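You operate a simulated robot arm through the tools that you are given. There is no shell and no other tool. Be economical: measure what you need, move in short steps, check, and stop when the job is done.

You are at the controls of a simulated robot arm. One attempt, no reset.

## Task
Take the grey ink pack and leave it on the white check card on the packing bench top.

The check looks at the end state, three seconds after you hand in, the way a careful person would. Anything else that was tipped, shoved, dropped, spilled or broken makes it a failure.

## Robot
A 7-joint arm with a two-finger parallel gripper, fixed in place. Base frame: the origin is at the foot of the arm, x ahead of it, y to its left, z up; the work surface is at about z = 0. Units: mm, degrees, N and s.
With the tool pointing down near the work surface it reaches from about 220 to 580 mm from the base axis. Its first joint turns from -66.0 to 66.0 degrees. Payload 2.5 kg.
Tool frame: the origin (TCP) lies between the finger pads and is the grasp point; the fingertips stand 23 mm ahead of it; z points along the fingers, y is the line along which they close. The gripper opens to 94 mm. The fingers are 38 mm wide and 10 mm thick; the gripper's body (54 by 96 mm) begins 39 mm behind the TCP.
Orientation is that of the tool frame in the base frame, as a unit quaternion [w, x, y, z]. With the fingers straight down and closing along the base's y, the tool's x points along the base's -x, its y along +y and its z along -z.

## Interface
- The arm moves only by the tool drive_tool. Its arguments are lists of equal length, an entry for each row: "grip": the gripper command, from -1 (shut) to 1 (fully open), values between in proportion; "translation": the shift along the tool's x, y, z in mm, a list of three; "rot": the turn, a rotation vector about the tool's x, y, z in degrees, a list of three. In form: {"grip": [grip, ...], "translation": [[dx, dy, dz], ...], "rot": [[wx, wy, wz], ...]}. A call has 1 to 20 rows; each row is the pose to reach, as a shift and turn from the pose commanded when the call began, along the tool's axes at that moment. A row lasts 0.2 s, in which the tool goes at most 50 mm and 8.6 degrees; a call with a longer step from one row to the next is refused whole, and so is a gripper value outside its range. Where a pose cannot be reached the arm comes as near as it can. A force on the tool above 40 N (or 10 N above the force at the start of the call, whichever is more), or a blocked arm, ends the call early, and 0.2 s more pass. The fingers move at their own pace (about 108 mm/s each) and stop on an object; they squeeze with about 38 N. The grip force told is the motor's: it shows also when the fingers shut on nothing. Time passes only in rows, and 0.2 s behind the last, so rows that repeat a pose let the fingers close. The reply holds the time, the measured pose of the TCP, the force on the tool along the base axes, the opening and the grip force, in the units named above and with some noise, and new pictures: "views" is both (left out), scene, wrist or none.
- Cameras (640 x 400 px; columns grow to the right, rows downward): "scene" is fixed at [134.4, -435.3, 525.4]; the picture's right is [0.57, -0.82, 0.00], its down [-0.61, -0.42, -0.67] and it looks along [0.55, 0.38, -0.74] (base axes); focal length 251 px, centre (320, 200). "wrist" rides on the gripper at [86, 16, -74] in the tool frame; the picture's right is [-0.18, 0.98, 0.00], its down [-0.58, -0.11, -0.81] and it looks along [-0.79, -0.15, 0.59] (tool axes); focal length 243 px, centre (320, 200). There is no depth. A picture from a camera that has moved, and an enlarged one, comes with that camera's place and axes in the base frame and with its lens.
- enlarge(camera, box): a new picture of the part [left, top, right, bottom] of that camera's present view, enlarged. No time passes.
- close_job(): hands the job in; it is judged then, once.

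Work in short steps. Places have to be worked out from the pictures, the camera data and where the tool is seen: move nearer, look again, correct. Check each grasp and each placing, and mend what went wrong. You have 90 turns and 170 pictures in all, those below and enlarged ones among them. Open the gripper and draw the arm clear of the work before you hand the job in, unless the task says otherwise; then end with one line.

The tools are called as a command line: name --argument value ..., lists and objects as JSON in quotes. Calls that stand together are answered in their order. drive_tool: Moves the arm, as the interface text tells. Its arguments: {"type":"object","properties":{"grip":{"type":"array"},"translation":{"type":"array"},"rot":{"type":"array"},"views":{"type":"string","enum":["both","scene","wrist","none"]}},"required":["grip","translation","rot"]} The other tools are called the same way: enlarge (camera, box) takes an enlarged picture of a part of a camera's view; close_job () hands the job in.

At the start:

```text
time: 0.0
tcp_pos: [294.2, -265.4, 338.9]
tcp_rot: [-0.001, 0.0, 1.0, 0.0]
wrist_force: [0.5, -0.4, -0.7]
grip_width: 94.0
grasp_force: 0.1
```

scene: 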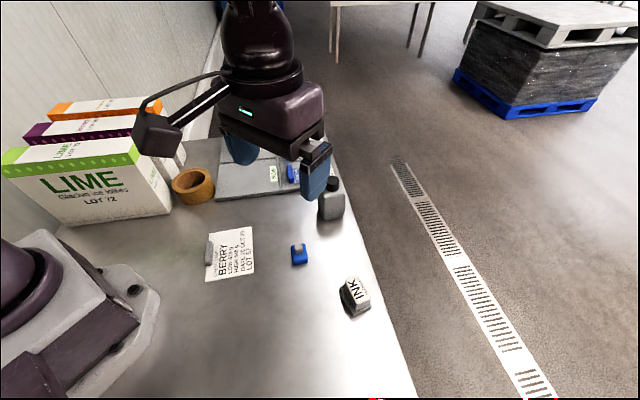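
wrist: 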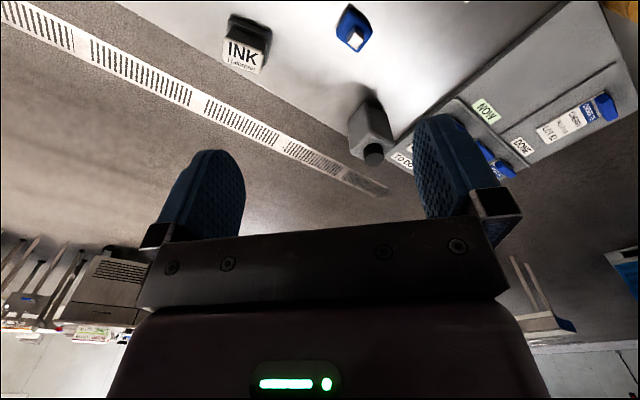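

I'll look closer at the ink pack and the card before moving.

enlarge --camera "scene" --box '[180, 210, 400, 340]'

enlarge --camera "scene" --box '[160, 120, 380, 250]'

enlarge --camera "wrist" --box '[200, 0, 420, 130]'

```text
2.91 times, centred on (290, 275) of scene
camera zoom: at [134.4, -435.3, 525.4], right [0.57, -0.82, 0.0], down [-0.61, -0.42, -0.67], along [0.55, 0.38, -0.74], focal length 731 px, centre (407, -18)
```

zoom: 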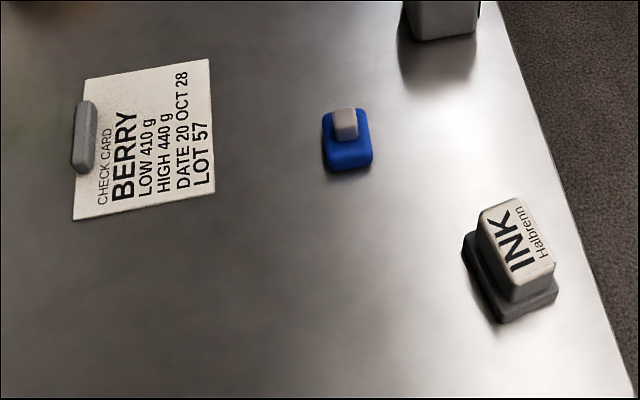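

```text
2.91 times, centred on (270, 185) of scene
camera zoom: at [134.4, -435.3, 525.4], right [0.57, -0.82, 0.0], down [-0.61, -0.42, -0.67], along [0.55, 0.38, -0.74], focal length 731 px, centre (466, 244)
```

zoom: 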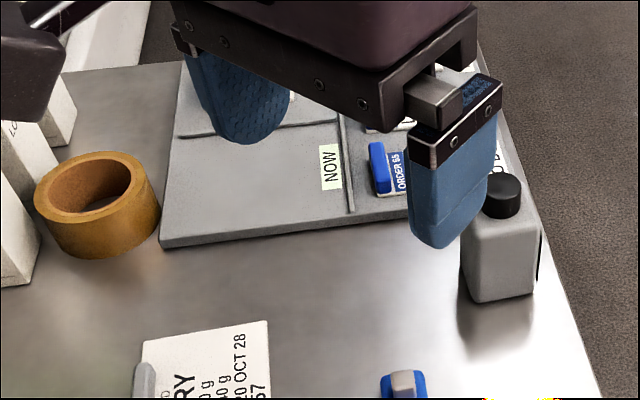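

```text
2.91 times, centred on (310, 65) of wrist
camera zoom: at [207.8, -248.6, 413.4], right [0.18, 0.98, 0.0], down [0.58, -0.11, 0.81], along [0.79, -0.15, -0.59], focal length 706 px, centre (349, 593)
```

zoom: 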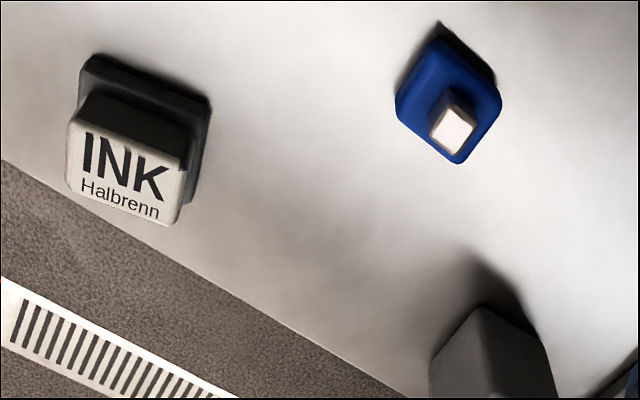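

The white check card is the one marked BERRY, with its centre near (266,-86) and a clip on its left side. The ink pack is near (334,-384), its short side along (0.82,-0.57). I'll move above it and turn to close across the short side.

drive_tool --grip '[1, 1, 1, 1, 1, 1, 1, 1, 1]' --translation '[[-5, -15, 20], [-10, -30, 40], [-15, -45, 60], [-20, -60, 80], [-25, -75, 100], [-30, -90, 120], [-35, -105, 145], [-40, -119, 170], [-40, -119, 180]]' --rot '[[0, 0, -7], [0, 0, -14], [0, 0, -21], [0, 0, -28], [0, 0, -35], [0, 0, -42], [0, 0, -49], [0, 0, -55], [0, 0, -55]]'

```text
time: 2.0
tcp_pos: [333.7, -385.2, 158.0]
tcp_rot: [0.0, -0.463, 0.886, 0.0]
wrist_force: [0.6, 0.1, 0.1]
grip_width: 94.1
grasp_force: 0.1
camera wrist: at [270.7, -446.3, 232.4], right [-0.7, 0.71, 0.0], down [0.42, 0.42, 0.81], along [0.58, 0.57, -0.59], focal length 243 px, centre (320, 200)
```

scene: 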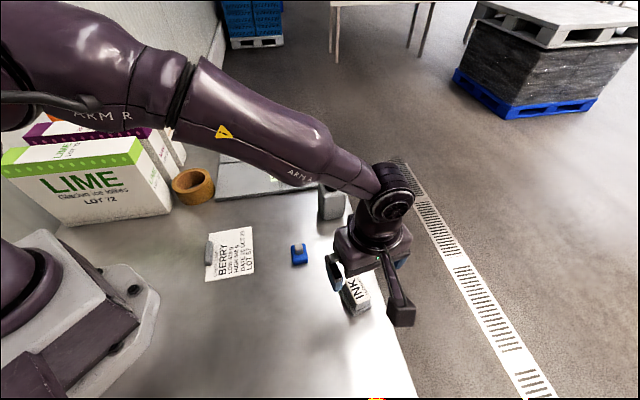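
wrist: 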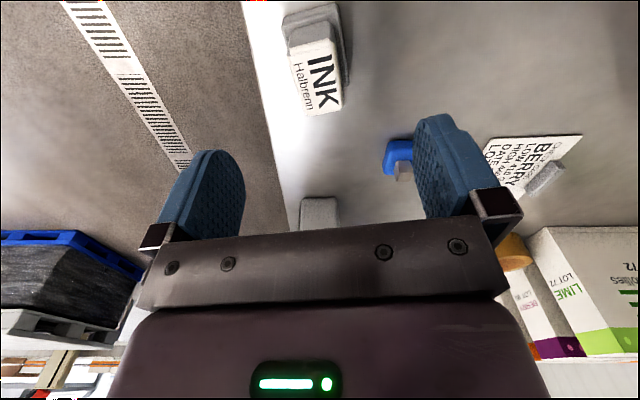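

The pack is in clear view of the wrist camera. I'll enlarge it to get its size and heading.

enlarge --camera "wrist" --box '[240, 0, 400, 120]'

```text
3.33 times, centred on (320, 60) of wrist
camera zoom: at [270.7, -446.3, 232.4], right [-0.7, 0.71, 0.0], down [0.42, 0.42, 0.81], along [0.58, 0.57, -0.59], focal length 809 px, centre (320, 667)
```

zoom: 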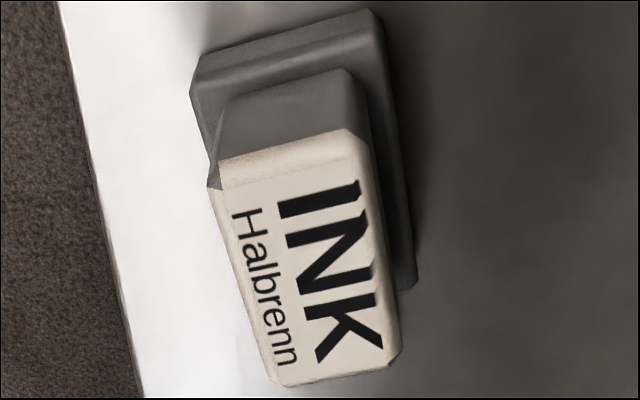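

Combining both cameras, the upper block's centre is near (343,-378), about 33 mm wide and about 45 mm tall. I'll shift over it, trim the heading by 4°, and come down to z=88 to check.

drive_tool --grip '[1, 1, 1, 1]' --translation '[[-11.5, -3.9, 5], [-11.5, -3.9, 30], [-11.5, -3.9, 55], [-11.5, -3.9, 70]]' --rot '[[0, 0, -2], [0, 0, -4], [0, 0, -4], [0, 0, -4]]'

enlarge --camera "scene" --box '[300, 220, 440, 330]'

enlarge --camera "wrist" --box '[200, 0, 440, 150]'

```text
time: 3.0
tcp_pos: [342.8, -376.5, 87.5]
tcp_rot: [0.0, -0.493, 0.87, 0.0]
wrist_force: [0.2, -0.2, 0.8]
grip_width: 93.9
grasp_force: 0.0
camera wrist: at [285.5, -441.7, 162.4], right [-0.75, 0.66, 0.0], down [0.39, 0.44, 0.81], along [0.54, 0.6, -0.59], focal length 243 px, centre (320, 200)
```

scene: 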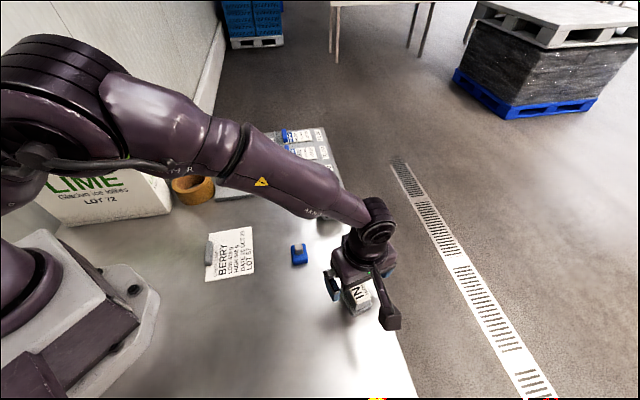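
wrist: 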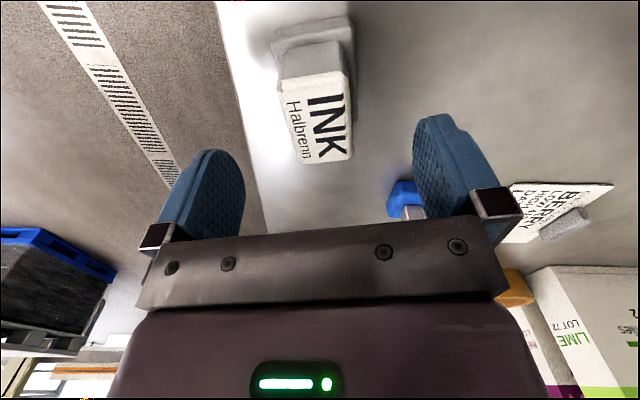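

```text
3.64 times, centred on (370, 275) of scene
camera zoom: at [134.4, -435.3, 525.4], right [0.57, -0.82, 0.0], down [-0.61, -0.42, -0.67], along [0.55, 0.38, -0.74], focal length 914 px, centre (138, -73)
```

zoom: 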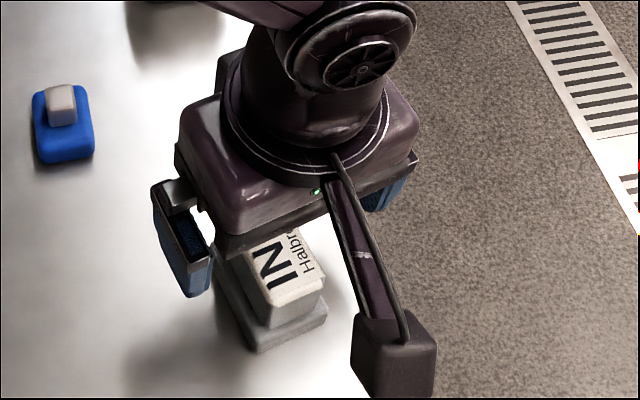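

```text
2.67 times, centred on (320, 75) of wrist
camera zoom: at [285.5, -441.7, 162.4], right [-0.75, 0.66, 0.0], down [0.39, 0.44, 0.81], along [0.54, 0.6, -0.59], focal length 647 px, centre (320, 533)
```

zoom: 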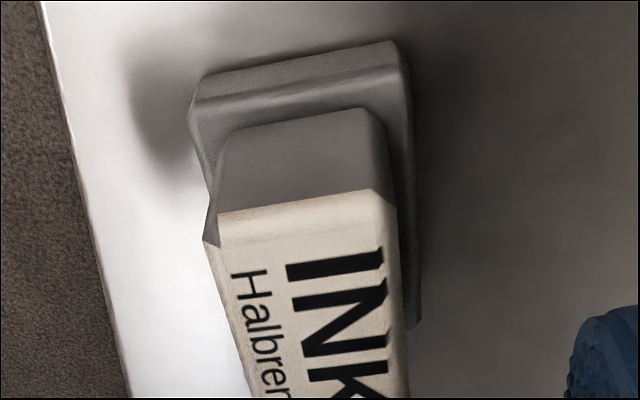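

Recomputed, the block's centre is at about (343,-377), directly under the tool, and the heading matches. The base flange is about 14 mm thick, so I'll go down to z≈41, leaving the tips above the flange, and close.

drive_tool --grip '[1, 1, 1, 1, -1, -1, -1, -1]' --translation '[[0, 0, 15], [0, 0, 30], [0, 0, 42], [0, 0, 46], [0, 0, 46], [0, 0, 46], [0, 0, 46], [0, 0, 46]]' --rot '[[0, 0, 0], [0, 0, 0], [0, 0, 0], [0, 0, 0], [0, 0, 0], [0, 0, 0], [0, 0, 0], [0, 0, 0]]'

```text
time: 4.8
tcp_pos: [343.9, -377.2, 43.1]
tcp_rot: [0.0, -0.492, 0.87, 0.0]
wrist_force: [-0.1, 0.3, -0.1]
grip_width: 33.7
grasp_force: 37.8
camera wrist: at [285.5, -442.4, 117.1], right [-0.75, 0.66, 0.0], down [0.39, 0.44, 0.81], along [0.53, 0.6, -0.59], focal length 243 px, centre (320, 200)
```

scene: 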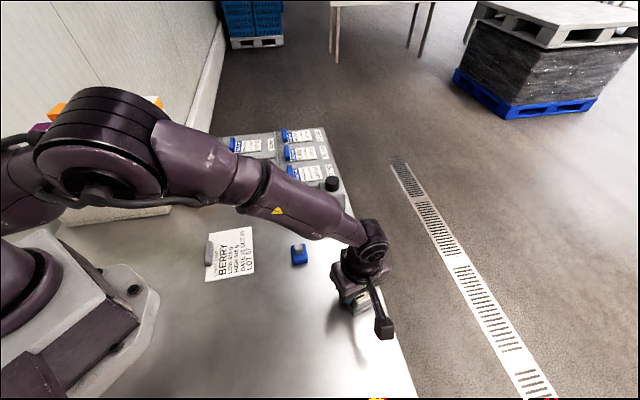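
wrist: 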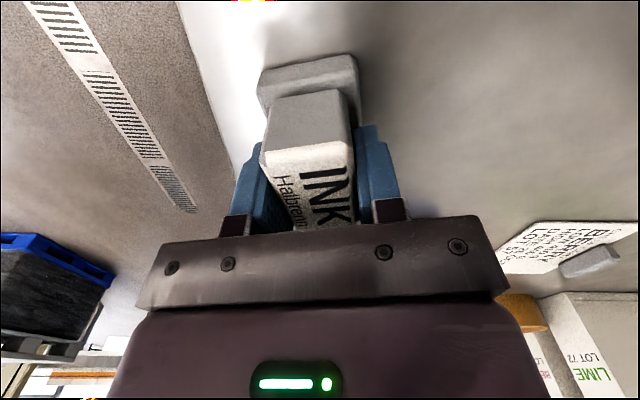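

The block is held at 33.7 mm with 38 N. I'll lift it straight up.

drive_tool --grip '[-1, -1, -1, -1, -1, -1]' --translation '[[0, 0, -8], [0, 0, -25], [0, 0, -45], [0, 0, -70], [0, 0, -95], [0, 0, -100]]' --rot '[[0, 0, 0], [0, 0, 0], [0, 0, 0], [0, 0, 0], [0, 0, 0], [0, 0, 0]]'

```text
time: 6.2
tcp_pos: [343.4, -376.3, 140.5]
tcp_rot: [-0.001, -0.493, 0.87, 0.0]
wrist_force: [0.1, 0.3, -1.5]
grip_width: 33.6
grasp_force: 38.1
camera wrist: at [285.1, -442.3, 216.3], right [-0.75, 0.66, 0.0], down [0.39, 0.44, 0.81], along [0.53, 0.6, -0.59], focal length 243 px, centre (320, 200)
```

scene: 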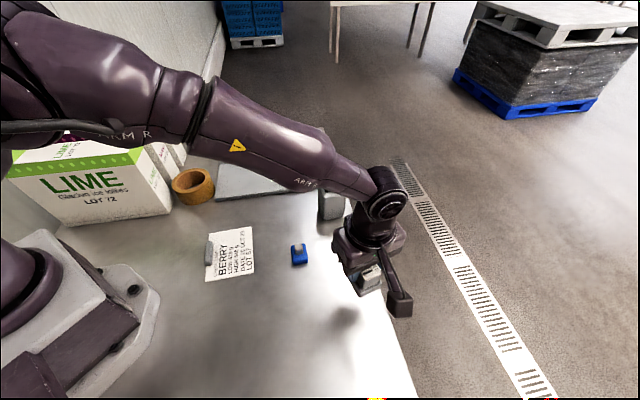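
wrist: 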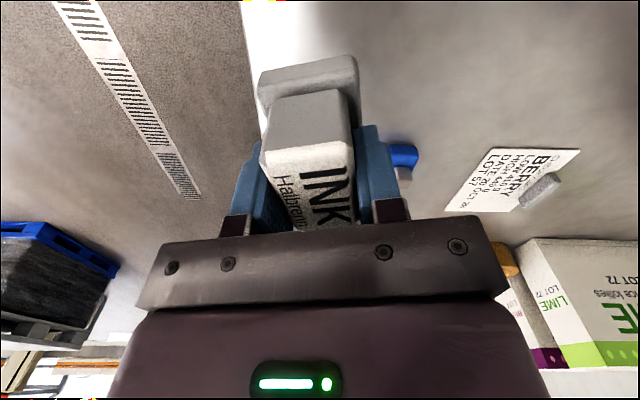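

The pack is lifted and the grip is steady. I'll carry it over towards the card at about (275,-94), turning 12° to line up with the card.

drive_tool --grip '[-1, -1, -1, -1, -1, -1, -1, -1, -1, -1]' --translation '[[-15, 15, 0], [-40, 40, 0], [-66, 65, 0], [-92, 91, 0], [-118, 117, 0], [-144, 142, 0], [-170, 168, 0], [-193, 190, 0], [-207, 204, 0], [-207, 204, 0]]' --rot '[[0, 0, 1], [0, 0, 3], [0, 0, 5], [0, 0, 7], [0, 0, 9], [0, 0, 11], [0, 0, 12], [0, 0, 12], [0, 0, 12], [0, 0, 12]]'

enlarge --camera "scene" --box '[160, 160, 340, 300]'

```text
time: 8.4
tcp_pos: [276.2, -94.1, 145.2]
tcp_rot: [0.0, -0.399, 0.917, 0.001]
wrist_force: [-0.1, 0.5, -1.8]
grip_width: 33.7
grasp_force: 38.1
camera wrist: at [204.9, -146.1, 219.1], right [-0.59, 0.8, 0.0], down [0.48, 0.35, 0.81], along [0.65, 0.48, -0.59], focal length 243 px, centre (320, 200)
```

scene: 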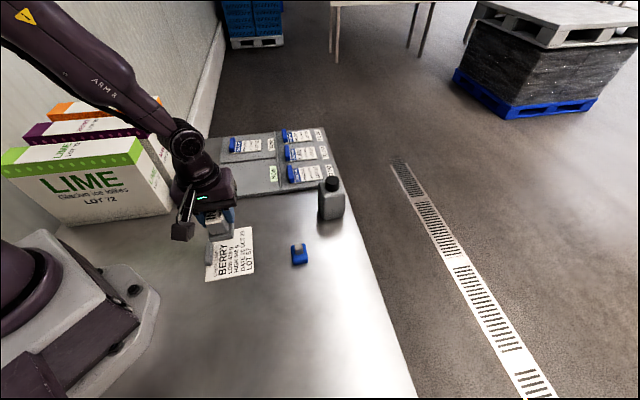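
wrist: 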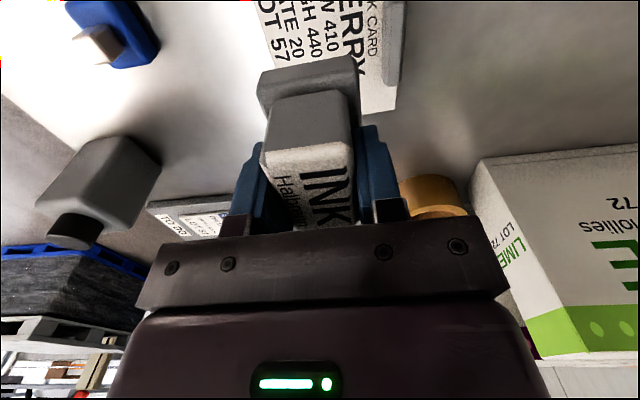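

```text
2.86 times, centred on (250, 230) of scene
camera zoom: at [134.4, -435.2, 525.4], right [0.57, -0.82, 0.0], down [-0.61, -0.42, -0.67], along [0.55, 0.38, -0.74], focal length 718 px, centre (520, 114)
```

zoom: 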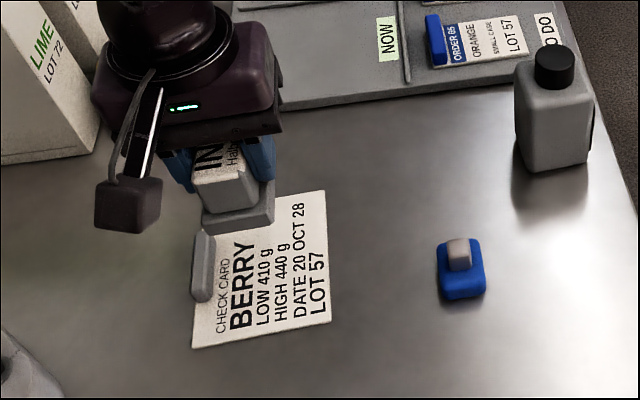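

The pack is over the card's centre, slightly off to the side away from the clip, and lined up. I'll lower it most of the way.

drive_tool --grip '[-1, -1, -1, -1, -1, -1]' --translation '[[0, 0, 20], [0, 0, 40], [0, 0, 60], [0, 0, 80], [0, 0, 90], [0, 0, 94]]' --rot '[[0, 0, 0], [0, 0, 0], [0, 0, 0], [0, 0, 0], [0, 0, 0], [0, 0, 0]]'

enlarge --camera "scene" --box '[180, 190, 280, 290]'

```text
time: 9.8
tcp_pos: [276.1, -95.0, 48.3]
tcp_rot: [0.0, -0.398, 0.917, 0.0]
wrist_force: [-0.1, -0.2, -2.2]
grip_width: 33.7
grasp_force: 38.2
camera wrist: at [205.1, -146.2, 124.4], right [-0.59, 0.8, 0.0], down [0.48, 0.35, 0.81], along [0.65, 0.48, -0.59], focal length 243 px, centre (320, 200)
```

scene: 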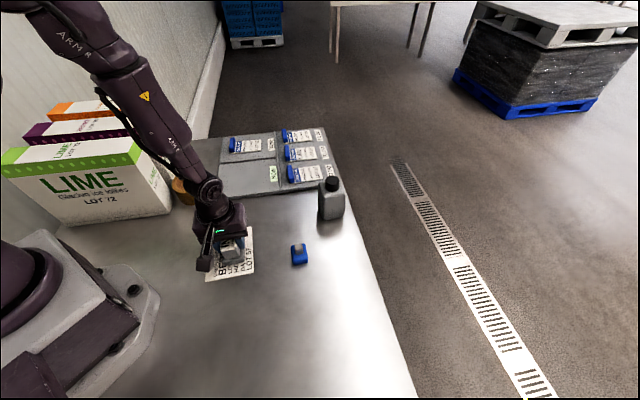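
wrist: 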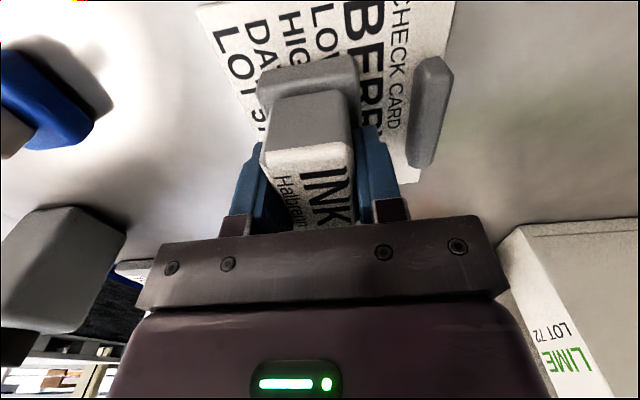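

```text
4.00 times, centred on (230, 240) of scene
camera zoom: at [134.4, -435.3, 525.4], right [0.57, -0.82, 0.0], down [-0.61, -0.42, -0.67], along [0.55, 0.38, -0.74], focal length 1006 px, centre (680, 40)
```

zoom: 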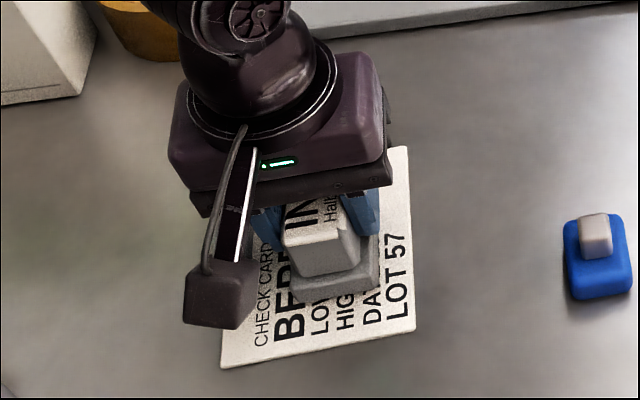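

The position over the card looks good, clear of the clip, with about 5 mm still to go. I'll lower in small steps until contact.

drive_tool --grip '[-1, -1, -1, -1]' --translation '[[0, 0, 2], [0, 0, 3], [0, 0, 4], [0, 0, 4.5]]' --rot '[[0, 0, 0], [0, 0, 0], [0, 0, 0], [0, 0, 0]]' --views "none"

```text
time: 10.8
tcp_pos: [277.6, -94.1, 45.1]
tcp_rot: [0.0, -0.399, 0.917, -0.001]
wrist_force: [-5.1, 1.7, 28.5]
grip_width: 33.9
grasp_force: 38.2
```

The force rose to 28 N, so the pack is resting on the card. I'll ease up slightly, open partway to stay clear of the clip, and rise.

drive_tool --grip '[-1, 0.15, 0.15, 0.15, 0.15, 0.15, 0.15]' --translation '[[0, 0, -1], [0, 0, -1], [0, 0, -1], [0, 0, -10], [0, 0, -35], [0, 0, -75], [0, 0, -110]]' --rot '[[0, 0, 0], [0, 0, 0], [0, 0, 0], [0, 0, 0], [0, 0, 0], [0, 0, 0], [0, 0, 0]]'

enlarge --camera "scene" --box '[160, 180, 320, 300]'

```text
time: 12.4
tcp_pos: [276.2, -95.4, 155.4]
tcp_rot: [0.001, -0.399, 0.917, 0.0]
wrist_force: [-0.3, -0.2, -1.2]
grip_width: 54.2
grasp_force: 0.1
camera wrist: at [204.0, -147.1, 230.7], right [-0.59, 0.8, 0.0], down [0.48, 0.35, 0.81], along [0.65, 0.48, -0.59], focal length 243 px, centre (320, 200)
```

scene: 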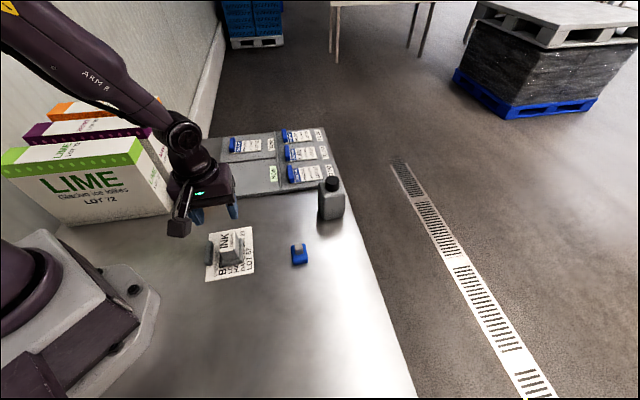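
wrist: 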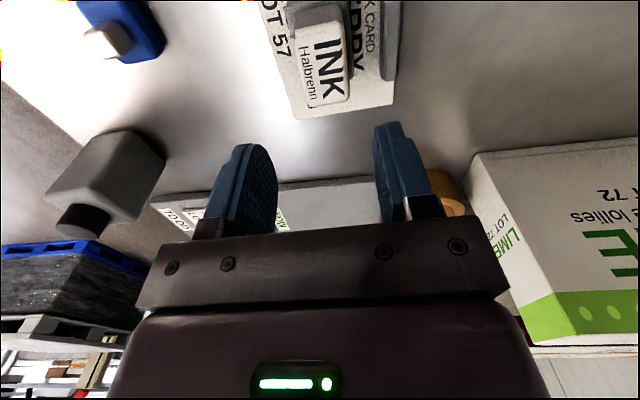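

```text
3.33 times, centred on (240, 240) of scene
camera zoom: at [134.4, -435.3, 525.4], right [0.57, -0.82, 0.0], down [-0.61, -0.42, -0.67], along [0.55, 0.38, -0.74], focal length 838 px, centre (587, 67)
```

zoom: 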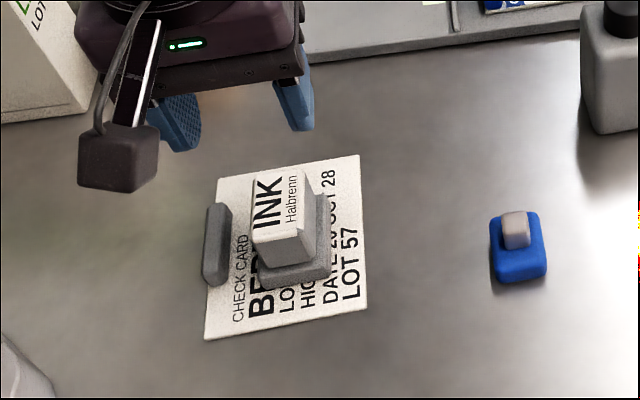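

The pack sits flat and fully on the card, and nothing else has moved. I'll open fully and raise the arm clear.

drive_tool --grip '[1, 1, 1, 1, 1]' --translation '[[0, 0, -30], [0, 0, -65], [0, 0, -100], [0, 0, -130], [0, 0, -130]]' --rot '[[0, 0, 0], [0, 0, 0], [0, 0, 0], [0, 0, 0], [0, 0, 0]]' --views "scene"

```text
time: 13.6
tcp_pos: [277.0, -93.6, 284.8]
tcp_rot: [0.0, -0.4, 0.917, 0.0]
wrist_force: [-0.6, 0.2, 0.9]
grip_width: 94.2
grasp_force: 0.1
```

scene: 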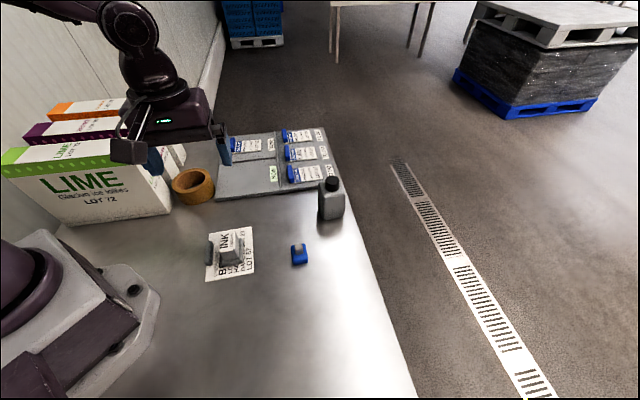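

The arm is clear, the gripper is open and the pack is at rest on the card, so I'm handing the job in.

close_job

```text
The job is handed in.
```

The grey ink pack is resting flat on the white check card (marked BERRY), nothing else was moved, and the arm is clear with the gripper open.
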